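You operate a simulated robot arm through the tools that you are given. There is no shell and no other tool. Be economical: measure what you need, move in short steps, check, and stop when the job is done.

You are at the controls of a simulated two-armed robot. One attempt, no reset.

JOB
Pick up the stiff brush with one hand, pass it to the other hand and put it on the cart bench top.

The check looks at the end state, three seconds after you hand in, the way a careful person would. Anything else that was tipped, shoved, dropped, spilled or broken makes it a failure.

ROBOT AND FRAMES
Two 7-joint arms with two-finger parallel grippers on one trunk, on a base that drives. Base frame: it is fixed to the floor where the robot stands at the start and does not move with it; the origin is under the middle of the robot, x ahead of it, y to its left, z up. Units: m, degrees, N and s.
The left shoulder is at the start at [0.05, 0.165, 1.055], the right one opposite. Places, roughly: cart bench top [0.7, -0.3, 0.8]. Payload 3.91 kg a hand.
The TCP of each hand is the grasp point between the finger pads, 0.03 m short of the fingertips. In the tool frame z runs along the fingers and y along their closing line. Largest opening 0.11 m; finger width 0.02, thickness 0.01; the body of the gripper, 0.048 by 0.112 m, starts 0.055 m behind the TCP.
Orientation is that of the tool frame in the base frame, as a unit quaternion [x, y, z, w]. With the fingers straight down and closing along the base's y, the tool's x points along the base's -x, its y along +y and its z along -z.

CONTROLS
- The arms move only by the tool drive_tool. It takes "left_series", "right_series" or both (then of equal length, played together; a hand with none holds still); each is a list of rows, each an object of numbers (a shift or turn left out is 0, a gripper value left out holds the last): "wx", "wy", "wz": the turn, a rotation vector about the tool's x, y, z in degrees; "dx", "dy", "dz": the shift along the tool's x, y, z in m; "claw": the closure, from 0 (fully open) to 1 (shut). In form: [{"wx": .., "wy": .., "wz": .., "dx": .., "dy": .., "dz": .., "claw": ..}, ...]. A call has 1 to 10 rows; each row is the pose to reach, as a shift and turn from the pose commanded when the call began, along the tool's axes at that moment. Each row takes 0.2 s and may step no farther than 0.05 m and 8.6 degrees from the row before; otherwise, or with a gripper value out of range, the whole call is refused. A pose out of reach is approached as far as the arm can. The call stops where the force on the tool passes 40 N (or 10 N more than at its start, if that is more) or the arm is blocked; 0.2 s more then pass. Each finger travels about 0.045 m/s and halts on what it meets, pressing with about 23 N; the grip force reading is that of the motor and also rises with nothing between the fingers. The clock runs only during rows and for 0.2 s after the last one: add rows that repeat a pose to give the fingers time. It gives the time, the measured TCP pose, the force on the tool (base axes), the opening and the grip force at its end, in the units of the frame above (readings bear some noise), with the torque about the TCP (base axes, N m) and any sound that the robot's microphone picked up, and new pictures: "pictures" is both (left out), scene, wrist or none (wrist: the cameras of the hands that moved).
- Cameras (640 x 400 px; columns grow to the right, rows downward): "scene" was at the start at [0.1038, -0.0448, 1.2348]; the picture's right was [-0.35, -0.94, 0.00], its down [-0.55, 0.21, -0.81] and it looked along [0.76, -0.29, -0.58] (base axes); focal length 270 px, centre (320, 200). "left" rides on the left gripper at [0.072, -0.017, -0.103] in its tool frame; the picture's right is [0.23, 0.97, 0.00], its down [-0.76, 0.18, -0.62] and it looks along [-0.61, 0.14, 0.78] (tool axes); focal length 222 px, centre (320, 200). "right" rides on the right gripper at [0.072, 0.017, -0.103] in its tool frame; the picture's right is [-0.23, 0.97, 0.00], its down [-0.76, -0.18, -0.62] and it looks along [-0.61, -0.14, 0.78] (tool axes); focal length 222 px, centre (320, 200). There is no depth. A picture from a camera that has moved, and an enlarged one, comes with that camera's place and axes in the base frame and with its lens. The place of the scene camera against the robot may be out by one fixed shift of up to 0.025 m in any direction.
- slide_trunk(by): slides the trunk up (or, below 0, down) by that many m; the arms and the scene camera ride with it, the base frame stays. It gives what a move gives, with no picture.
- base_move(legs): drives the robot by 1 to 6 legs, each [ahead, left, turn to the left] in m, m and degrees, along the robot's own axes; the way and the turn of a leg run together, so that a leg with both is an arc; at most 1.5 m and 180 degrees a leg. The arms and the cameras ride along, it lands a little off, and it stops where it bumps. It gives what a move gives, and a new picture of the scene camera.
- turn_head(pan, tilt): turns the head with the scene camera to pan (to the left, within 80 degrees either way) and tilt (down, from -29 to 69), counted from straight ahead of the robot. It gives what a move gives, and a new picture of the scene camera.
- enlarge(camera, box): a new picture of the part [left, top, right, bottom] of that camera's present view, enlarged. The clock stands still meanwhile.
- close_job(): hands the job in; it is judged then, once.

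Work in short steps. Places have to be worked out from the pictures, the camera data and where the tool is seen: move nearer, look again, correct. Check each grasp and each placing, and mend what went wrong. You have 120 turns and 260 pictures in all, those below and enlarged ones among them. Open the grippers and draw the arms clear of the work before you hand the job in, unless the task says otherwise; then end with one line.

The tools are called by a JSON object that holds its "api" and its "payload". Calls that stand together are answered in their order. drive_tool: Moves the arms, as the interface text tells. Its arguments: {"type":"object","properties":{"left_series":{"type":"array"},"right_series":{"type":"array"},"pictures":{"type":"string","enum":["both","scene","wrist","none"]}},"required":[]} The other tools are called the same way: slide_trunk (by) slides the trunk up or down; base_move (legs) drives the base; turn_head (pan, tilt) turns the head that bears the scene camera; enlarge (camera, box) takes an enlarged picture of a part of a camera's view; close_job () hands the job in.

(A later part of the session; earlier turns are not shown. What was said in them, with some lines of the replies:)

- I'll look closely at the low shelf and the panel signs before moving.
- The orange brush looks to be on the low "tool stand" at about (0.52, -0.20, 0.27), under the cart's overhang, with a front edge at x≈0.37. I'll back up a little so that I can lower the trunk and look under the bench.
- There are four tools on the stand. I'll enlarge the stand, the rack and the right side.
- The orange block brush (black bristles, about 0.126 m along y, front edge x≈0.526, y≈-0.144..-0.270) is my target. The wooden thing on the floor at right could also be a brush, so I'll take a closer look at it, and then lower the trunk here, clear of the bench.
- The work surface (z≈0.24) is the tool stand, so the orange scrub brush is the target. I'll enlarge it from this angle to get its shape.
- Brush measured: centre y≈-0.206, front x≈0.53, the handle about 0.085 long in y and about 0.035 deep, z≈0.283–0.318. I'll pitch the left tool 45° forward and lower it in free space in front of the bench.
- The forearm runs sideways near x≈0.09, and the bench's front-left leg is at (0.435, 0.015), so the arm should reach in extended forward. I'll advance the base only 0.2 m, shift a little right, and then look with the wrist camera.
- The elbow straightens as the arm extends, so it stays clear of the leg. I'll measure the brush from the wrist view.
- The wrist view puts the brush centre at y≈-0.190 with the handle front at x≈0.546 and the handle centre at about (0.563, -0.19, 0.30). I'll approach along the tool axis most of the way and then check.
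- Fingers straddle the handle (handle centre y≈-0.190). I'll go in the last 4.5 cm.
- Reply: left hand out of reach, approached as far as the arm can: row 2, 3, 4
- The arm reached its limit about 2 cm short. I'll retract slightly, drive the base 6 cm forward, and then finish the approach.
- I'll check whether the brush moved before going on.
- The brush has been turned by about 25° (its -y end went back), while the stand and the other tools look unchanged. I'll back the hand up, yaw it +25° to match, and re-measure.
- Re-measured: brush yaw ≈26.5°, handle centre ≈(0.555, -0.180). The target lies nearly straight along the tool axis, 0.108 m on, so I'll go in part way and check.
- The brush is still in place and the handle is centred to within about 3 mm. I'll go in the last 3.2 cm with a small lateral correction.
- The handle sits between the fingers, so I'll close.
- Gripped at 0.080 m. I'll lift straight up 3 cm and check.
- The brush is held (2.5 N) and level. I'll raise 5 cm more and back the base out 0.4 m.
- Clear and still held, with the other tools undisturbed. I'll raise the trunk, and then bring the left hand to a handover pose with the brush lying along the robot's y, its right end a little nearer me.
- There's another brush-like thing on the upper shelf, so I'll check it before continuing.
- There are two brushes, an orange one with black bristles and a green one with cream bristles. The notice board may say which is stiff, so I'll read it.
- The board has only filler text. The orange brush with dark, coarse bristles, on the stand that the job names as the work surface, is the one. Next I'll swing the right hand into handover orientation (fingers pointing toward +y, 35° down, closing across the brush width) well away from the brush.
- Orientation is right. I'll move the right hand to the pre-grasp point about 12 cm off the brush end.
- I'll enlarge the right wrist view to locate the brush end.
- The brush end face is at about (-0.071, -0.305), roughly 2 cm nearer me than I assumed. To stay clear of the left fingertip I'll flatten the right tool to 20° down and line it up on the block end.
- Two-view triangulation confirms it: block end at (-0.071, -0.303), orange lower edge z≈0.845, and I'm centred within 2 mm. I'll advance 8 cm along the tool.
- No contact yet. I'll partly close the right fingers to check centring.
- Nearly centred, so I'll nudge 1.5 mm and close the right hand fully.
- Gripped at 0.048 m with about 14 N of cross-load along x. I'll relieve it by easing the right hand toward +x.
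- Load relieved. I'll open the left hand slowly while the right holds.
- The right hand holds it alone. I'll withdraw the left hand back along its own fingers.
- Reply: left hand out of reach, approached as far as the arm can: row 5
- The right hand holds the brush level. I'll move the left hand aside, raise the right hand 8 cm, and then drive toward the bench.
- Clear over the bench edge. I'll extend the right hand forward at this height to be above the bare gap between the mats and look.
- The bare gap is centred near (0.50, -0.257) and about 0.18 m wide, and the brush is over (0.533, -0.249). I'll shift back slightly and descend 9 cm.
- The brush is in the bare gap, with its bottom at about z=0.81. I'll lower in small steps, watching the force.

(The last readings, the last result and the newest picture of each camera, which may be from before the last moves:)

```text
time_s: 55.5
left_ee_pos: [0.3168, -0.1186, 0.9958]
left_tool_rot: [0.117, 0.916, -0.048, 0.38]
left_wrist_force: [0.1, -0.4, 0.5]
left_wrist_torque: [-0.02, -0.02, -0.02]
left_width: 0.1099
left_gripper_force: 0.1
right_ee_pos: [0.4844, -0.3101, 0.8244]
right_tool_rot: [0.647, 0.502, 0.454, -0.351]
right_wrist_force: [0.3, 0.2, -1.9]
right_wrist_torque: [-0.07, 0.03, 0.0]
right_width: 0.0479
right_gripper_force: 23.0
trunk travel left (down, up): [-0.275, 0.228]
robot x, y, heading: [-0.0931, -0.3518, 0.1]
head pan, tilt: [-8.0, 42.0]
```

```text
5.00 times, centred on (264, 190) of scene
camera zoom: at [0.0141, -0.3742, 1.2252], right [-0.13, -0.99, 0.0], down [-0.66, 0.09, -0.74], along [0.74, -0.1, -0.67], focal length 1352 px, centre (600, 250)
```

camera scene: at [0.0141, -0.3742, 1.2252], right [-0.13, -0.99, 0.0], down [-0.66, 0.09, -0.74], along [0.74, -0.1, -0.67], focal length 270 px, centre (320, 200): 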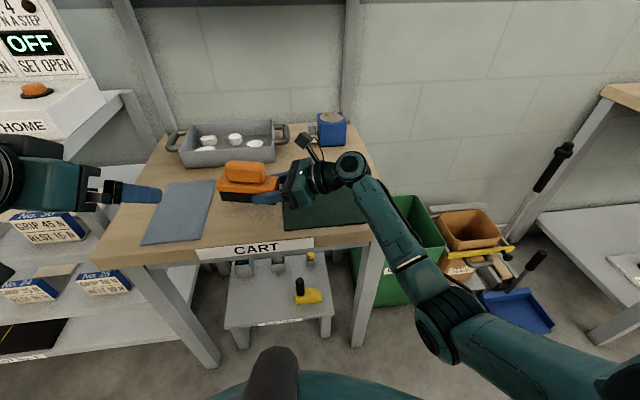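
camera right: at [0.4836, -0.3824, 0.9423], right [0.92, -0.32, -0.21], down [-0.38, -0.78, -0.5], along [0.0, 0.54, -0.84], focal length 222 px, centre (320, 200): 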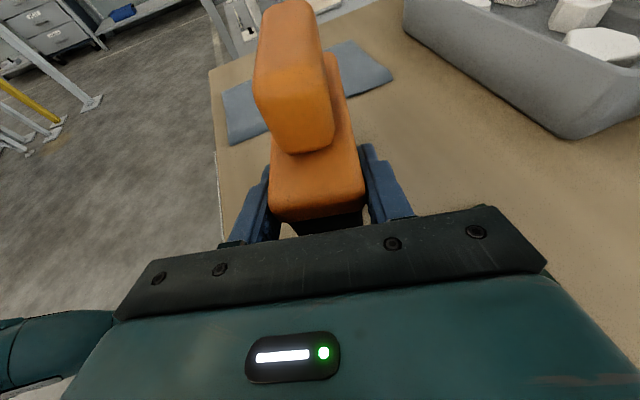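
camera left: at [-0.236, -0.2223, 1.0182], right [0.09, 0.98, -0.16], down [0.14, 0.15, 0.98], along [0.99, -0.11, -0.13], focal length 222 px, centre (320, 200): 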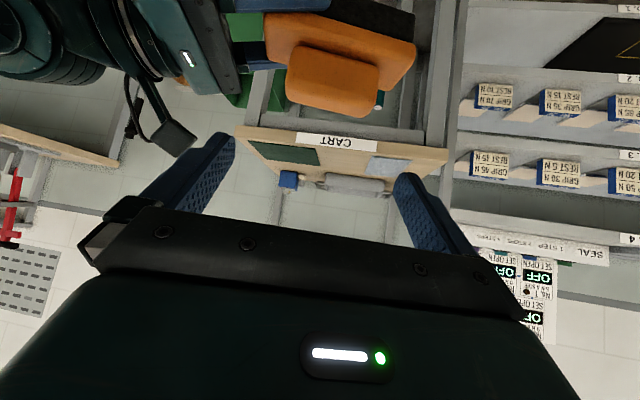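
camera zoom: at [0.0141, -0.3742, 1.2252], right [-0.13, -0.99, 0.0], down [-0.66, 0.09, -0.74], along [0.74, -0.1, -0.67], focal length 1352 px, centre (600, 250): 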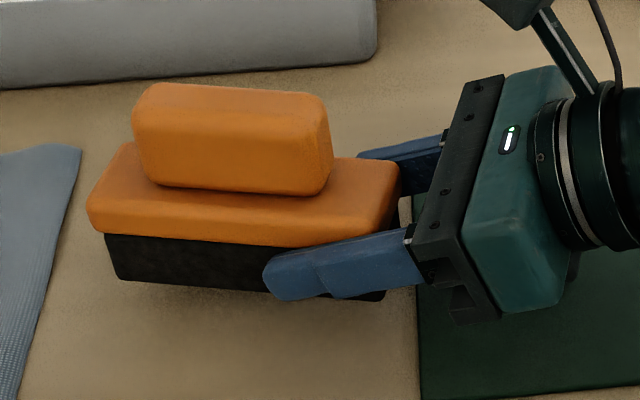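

{"api": "drive_tool", "payload": {"right_series": [{"dx": -0.0028, "dz": 0.001}, {"dx": -0.0056, "dz": 0.0021}, {"dx": -0.0085, "dz": 0.0031}, {"dx": -0.0085, "dz": 0.0031}], "pictures": "none"}}

{"api": "enlarge", "payload": {"camera": "scene", "box": [200, 150, 328, 230]}}

```text
time_s: 56.5
left_ee_pos: [0.317, -0.1181, 0.9954]
left_tool_rot: [0.116, 0.917, -0.048, 0.379]
left_wrist_force: [1.0, -0.1, 0.0]
left_wrist_torque: [0.0, 0.02, -0.01]
left_width: 0.1101
left_gripper_force: 0.1
right_ee_pos: [0.485, -0.3114, 0.8139]
right_tool_rot: [0.648, 0.502, 0.453, -0.35]
right_wrist_force: [0.3, 0.0, -1.7]
right_wrist_torque: [-0.06, 0.0, 0.04]
right_width: 0.0479
right_gripper_force: 23.3
trunk travel left (down, up): [-0.275, 0.228]
robot x, y, heading: [-0.0931, -0.3512, 0.4]
head pan, tilt: [-8.0, 42.0]
```

```text
5.00 times, centred on (264, 190) of scene
camera zoom: at [0.0141, -0.3742, 1.2252], right [-0.13, -0.99, 0.0], down [-0.66, 0.09, -0.74], along [0.74, -0.1, -0.67], focal length 1352 px, centre (600, 250)
```

zoom: 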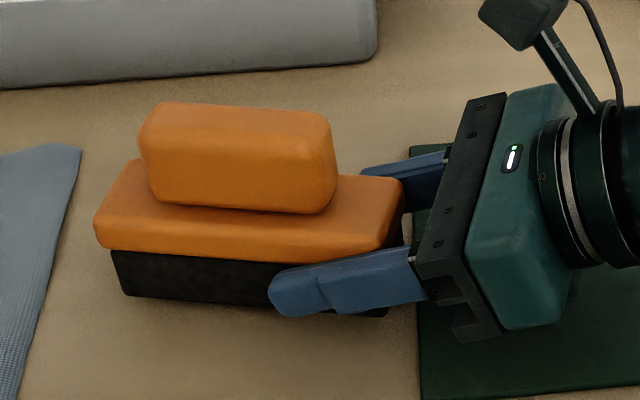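

Still no contact (bottom at about 0.786), so I'll continue down in small steps.

{"api": "drive_tool", "payload": {"right_series": [{"dx": -0.0028, "dz": 0.001}, {"dx": -0.0056, "dz": 0.0021}, {"dx": -0.0075, "dz": 0.0027}, {"dx": -0.0075, "dz": 0.0027}], "pictures": "none"}}

{"api": "enlarge", "payload": {"camera": "scene", "box": [200, 150, 328, 230]}}

```text
time_s: 57.5
left_ee_pos: [0.316, -0.1184, 0.9963]
left_tool_rot: [0.117, 0.916, -0.048, 0.38]
left_wrist_force: [-0.9, -0.2, -0.6]
left_wrist_torque: [0.01, 0.04, 0.02]
left_width: 0.1101
left_gripper_force: 0.1
right_ee_pos: [0.4839, -0.3103, 0.8099]
right_tool_rot: [0.647, 0.502, 0.455, -0.35]
right_wrist_force: [1.6, -0.3, 7.9]
right_wrist_torque: [-0.24, 0.21, 0.05]
right_width: 0.0477
right_gripper_force: 23.2
trunk travel left (down, up): [-0.275, 0.228]
robot x, y, heading: [-0.0904, -0.3493, 0.3]
head pan, tilt: [-8.0, 42.0]
```

```text
5.00 times, centred on (264, 190) of scene
camera zoom: at [0.0133, -0.3743, 1.2255], right [-0.13, -0.99, 0.0], down [-0.66, 0.09, -0.74], along [0.74, -0.1, -0.67], focal length 1352 px, centre (600, 250)
```

zoom: 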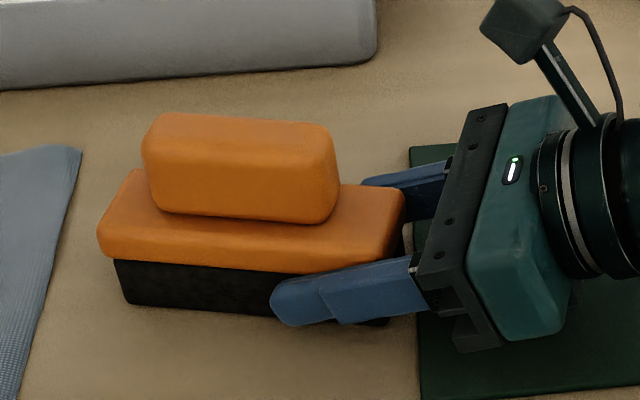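

Contact (about 10 N). I'll ease up 2 mm so it just rests, and then open the right hand slowly.

{"api": "drive_tool", "payload": {"right_series": [{"dx": 0.002, "dz": -0.0007}, {"dx": 0.002, "dz": -0.0007, "claw": 0.5}, {"dx": 0.002, "dz": -0.0007, "claw": 0.4}, {"dx": 0.002, "dz": -0.0007, "claw": 0.2}, {"dx": 0.002, "dz": -0.0007, "claw": 0.0}, {"dx": 0.002, "dz": -0.0007, "claw": 0.0}, {"dx": 0.002, "dz": -0.0007, "claw": 0.0}], "pictures": "both"}}

{"api": "enlarge", "payload": {"camera": "scene", "box": [200, 150, 328, 230]}}

```text
time_s: 59.1
left_ee_pos: [0.317, -0.1179, 0.995]
left_tool_rot: [0.116, 0.916, -0.048, 0.38]
left_wrist_force: [-0.3, 0.2, -0.1]
left_wrist_torque: [-0.01, -0.01, 0.01]
left_width: 0.1098
left_gripper_force: 0.0
right_ee_pos: [0.4843, -0.3115, 0.8079]
right_tool_rot: [0.647, 0.503, 0.453, -0.351]
right_wrist_force: [-0.4, -0.3, 0.2]
right_wrist_torque: [0.02, 0.03, 0.01]
right_width: 0.1101
right_gripper_force: 0.1
trunk travel left (down, up): [-0.275, 0.228]
robot x, y, heading: [-0.0899, -0.3459, 0.6]
head pan, tilt: [-8.0, 42.0]
camera scene: at [0.0139, -0.3742, 1.2253], right [-0.13, -0.99, 0.0], down [-0.66, 0.09, -0.74], along [0.74, -0.1, -0.67], focal length 270 px, centre (320, 200)
camera right: at [0.4824, -0.3831, 0.9123], right [0.92, -0.32, -0.21], down [-0.38, -0.78, -0.5], along [0.0, 0.54, -0.84], focal length 222 px, centre (320, 200)
```

scene: 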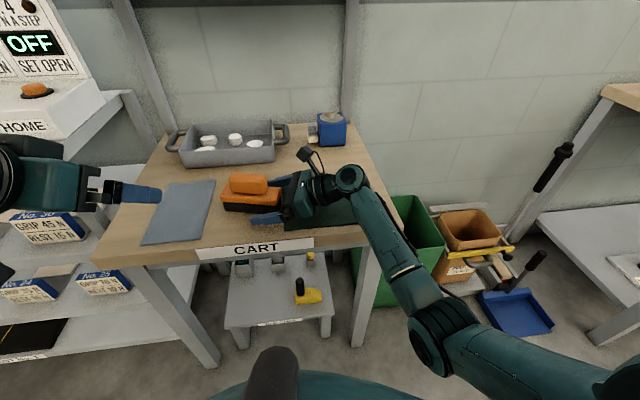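
right: 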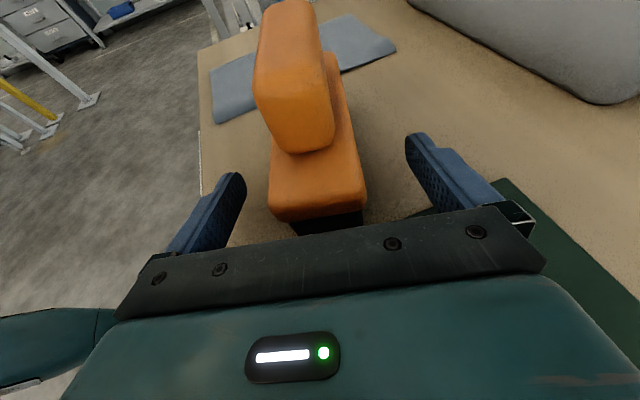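

```text
5.00 times, centred on (264, 190) of scene
camera zoom: at [0.0139, -0.3742, 1.2253], right [-0.13, -0.99, 0.0], down [-0.66, 0.09, -0.74], along [0.74, -0.1, -0.67], focal length 1352 px, centre (600, 250)
```

zoom: 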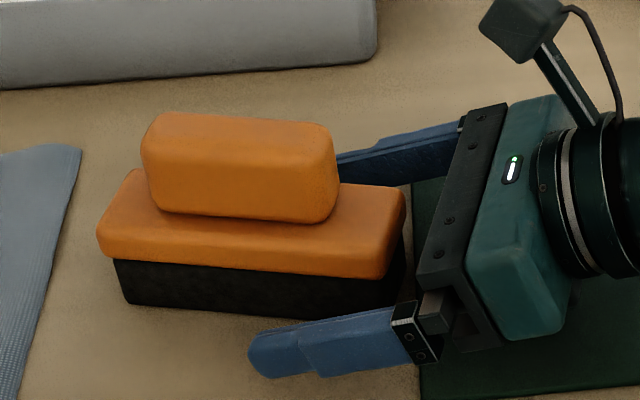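

Released, and the brush stands flat. I'll draw the right hand back along its fingers, then up, and then back the robot off.

{"api": "drive_tool", "payload": {"right_series": [{"dz": -0.03}, {"dz": -0.06}, {"dz": -0.09}, {"dz": -0.12}, {"dz": -0.12, "dx": 0.04}, {"dz": -0.12, "dx": 0.08}, {"dz": -0.12, "dx": 0.11}], "pictures": "none"}}

{"api": "base_move", "payload": {"legs": [[-0.35, 0, 0]]}}

{"api": "enlarge", "payload": {"camera": "scene", "box": [120, 50, 440, 270]}}

```text
time_s: 60.7
left_ee_pos: [0.3165, -0.1185, 0.9945]
left_tool_rot: [0.117, 0.916, -0.049, 0.38]
left_wrist_force: [0.4, 0.0, -0.2]
left_wrist_torque: [0.01, 0.01, -0.01]
left_width: 0.1098
left_gripper_force: 0.0
right_ee_pos: [0.4635, -0.3828, 0.9542]
right_tool_rot: [0.648, 0.502, 0.453, -0.351]
right_wrist_force: [-0.5, -1.0, 0.2]
right_wrist_torque: [0.01, -0.02, 0.0]
right_width: 0.1096
right_gripper_force: 0.1
trunk travel left (down, up): [-0.275, 0.228]
robot x, y, heading: [-0.09, -0.3509, 0.3]
head pan, tilt: [-8.0, 42.0]
```

```text
time_s: 63.0
left_ee_pos: [-0.0333, -0.1209, 0.9963]
left_tool_rot: [0.116, 0.916, -0.048, 0.38]
left_wrist_force: [-1.0, 0.1, -0.2]
left_wrist_torque: [0.0, 0.0, 0.03]
left_width: 0.1102
left_gripper_force: 0.0
right_ee_pos: [0.1147, -0.3859, 0.9527]
right_tool_rot: [0.649, 0.501, 0.453, -0.349]
right_wrist_force: [0.2, 0.9, 0.1]
right_wrist_torque: [0.0, 0.02, -0.02]
right_width: 0.1098
right_gripper_force: 0.2
trunk travel left (down, up): [-0.275, 0.228]
robot x, y, heading: [-0.4402, -0.3516, 0.3]
head pan, tilt: [-8.0, 42.0]
camera scene: at [-0.3356, -0.3764, 1.2253], right [-0.13, -0.99, 0.0], down [-0.66, 0.09, -0.74], along [0.74, -0.1, -0.67], focal length 270 px, centre (320, 200)
```

scene: 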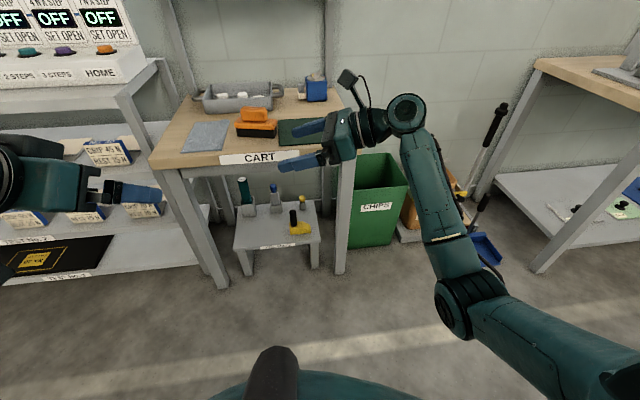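

```text
1.82 times, centred on (280, 160) of scene
camera zoom: at [-0.3356, -0.3764, 1.2253], right [-0.13, -0.99, 0.0], down [-0.66, 0.09, -0.74], along [0.74, -0.1, -0.67], focal length 492 px, centre (393, 273)
```

zoom: 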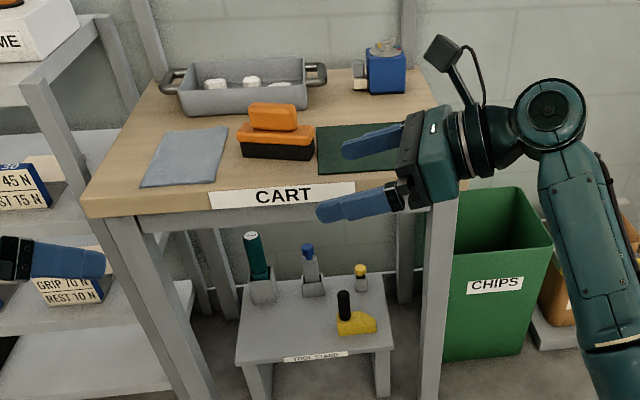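

The brush stands flat on the bare bench top between the mats, everything else is undisturbed, and both grippers are open and clear. I'm handing in.

{"api": "close_job", "payload": {}}

```text
The job is handed in.
```

The stiff brush (the orange one with black bristles) was picked from the tool stand by the left hand, passed to the right, and set flat on the cart bench top between the mats. I took it over the green brush on the upper shelf because nothing in the room labels either as stiff.
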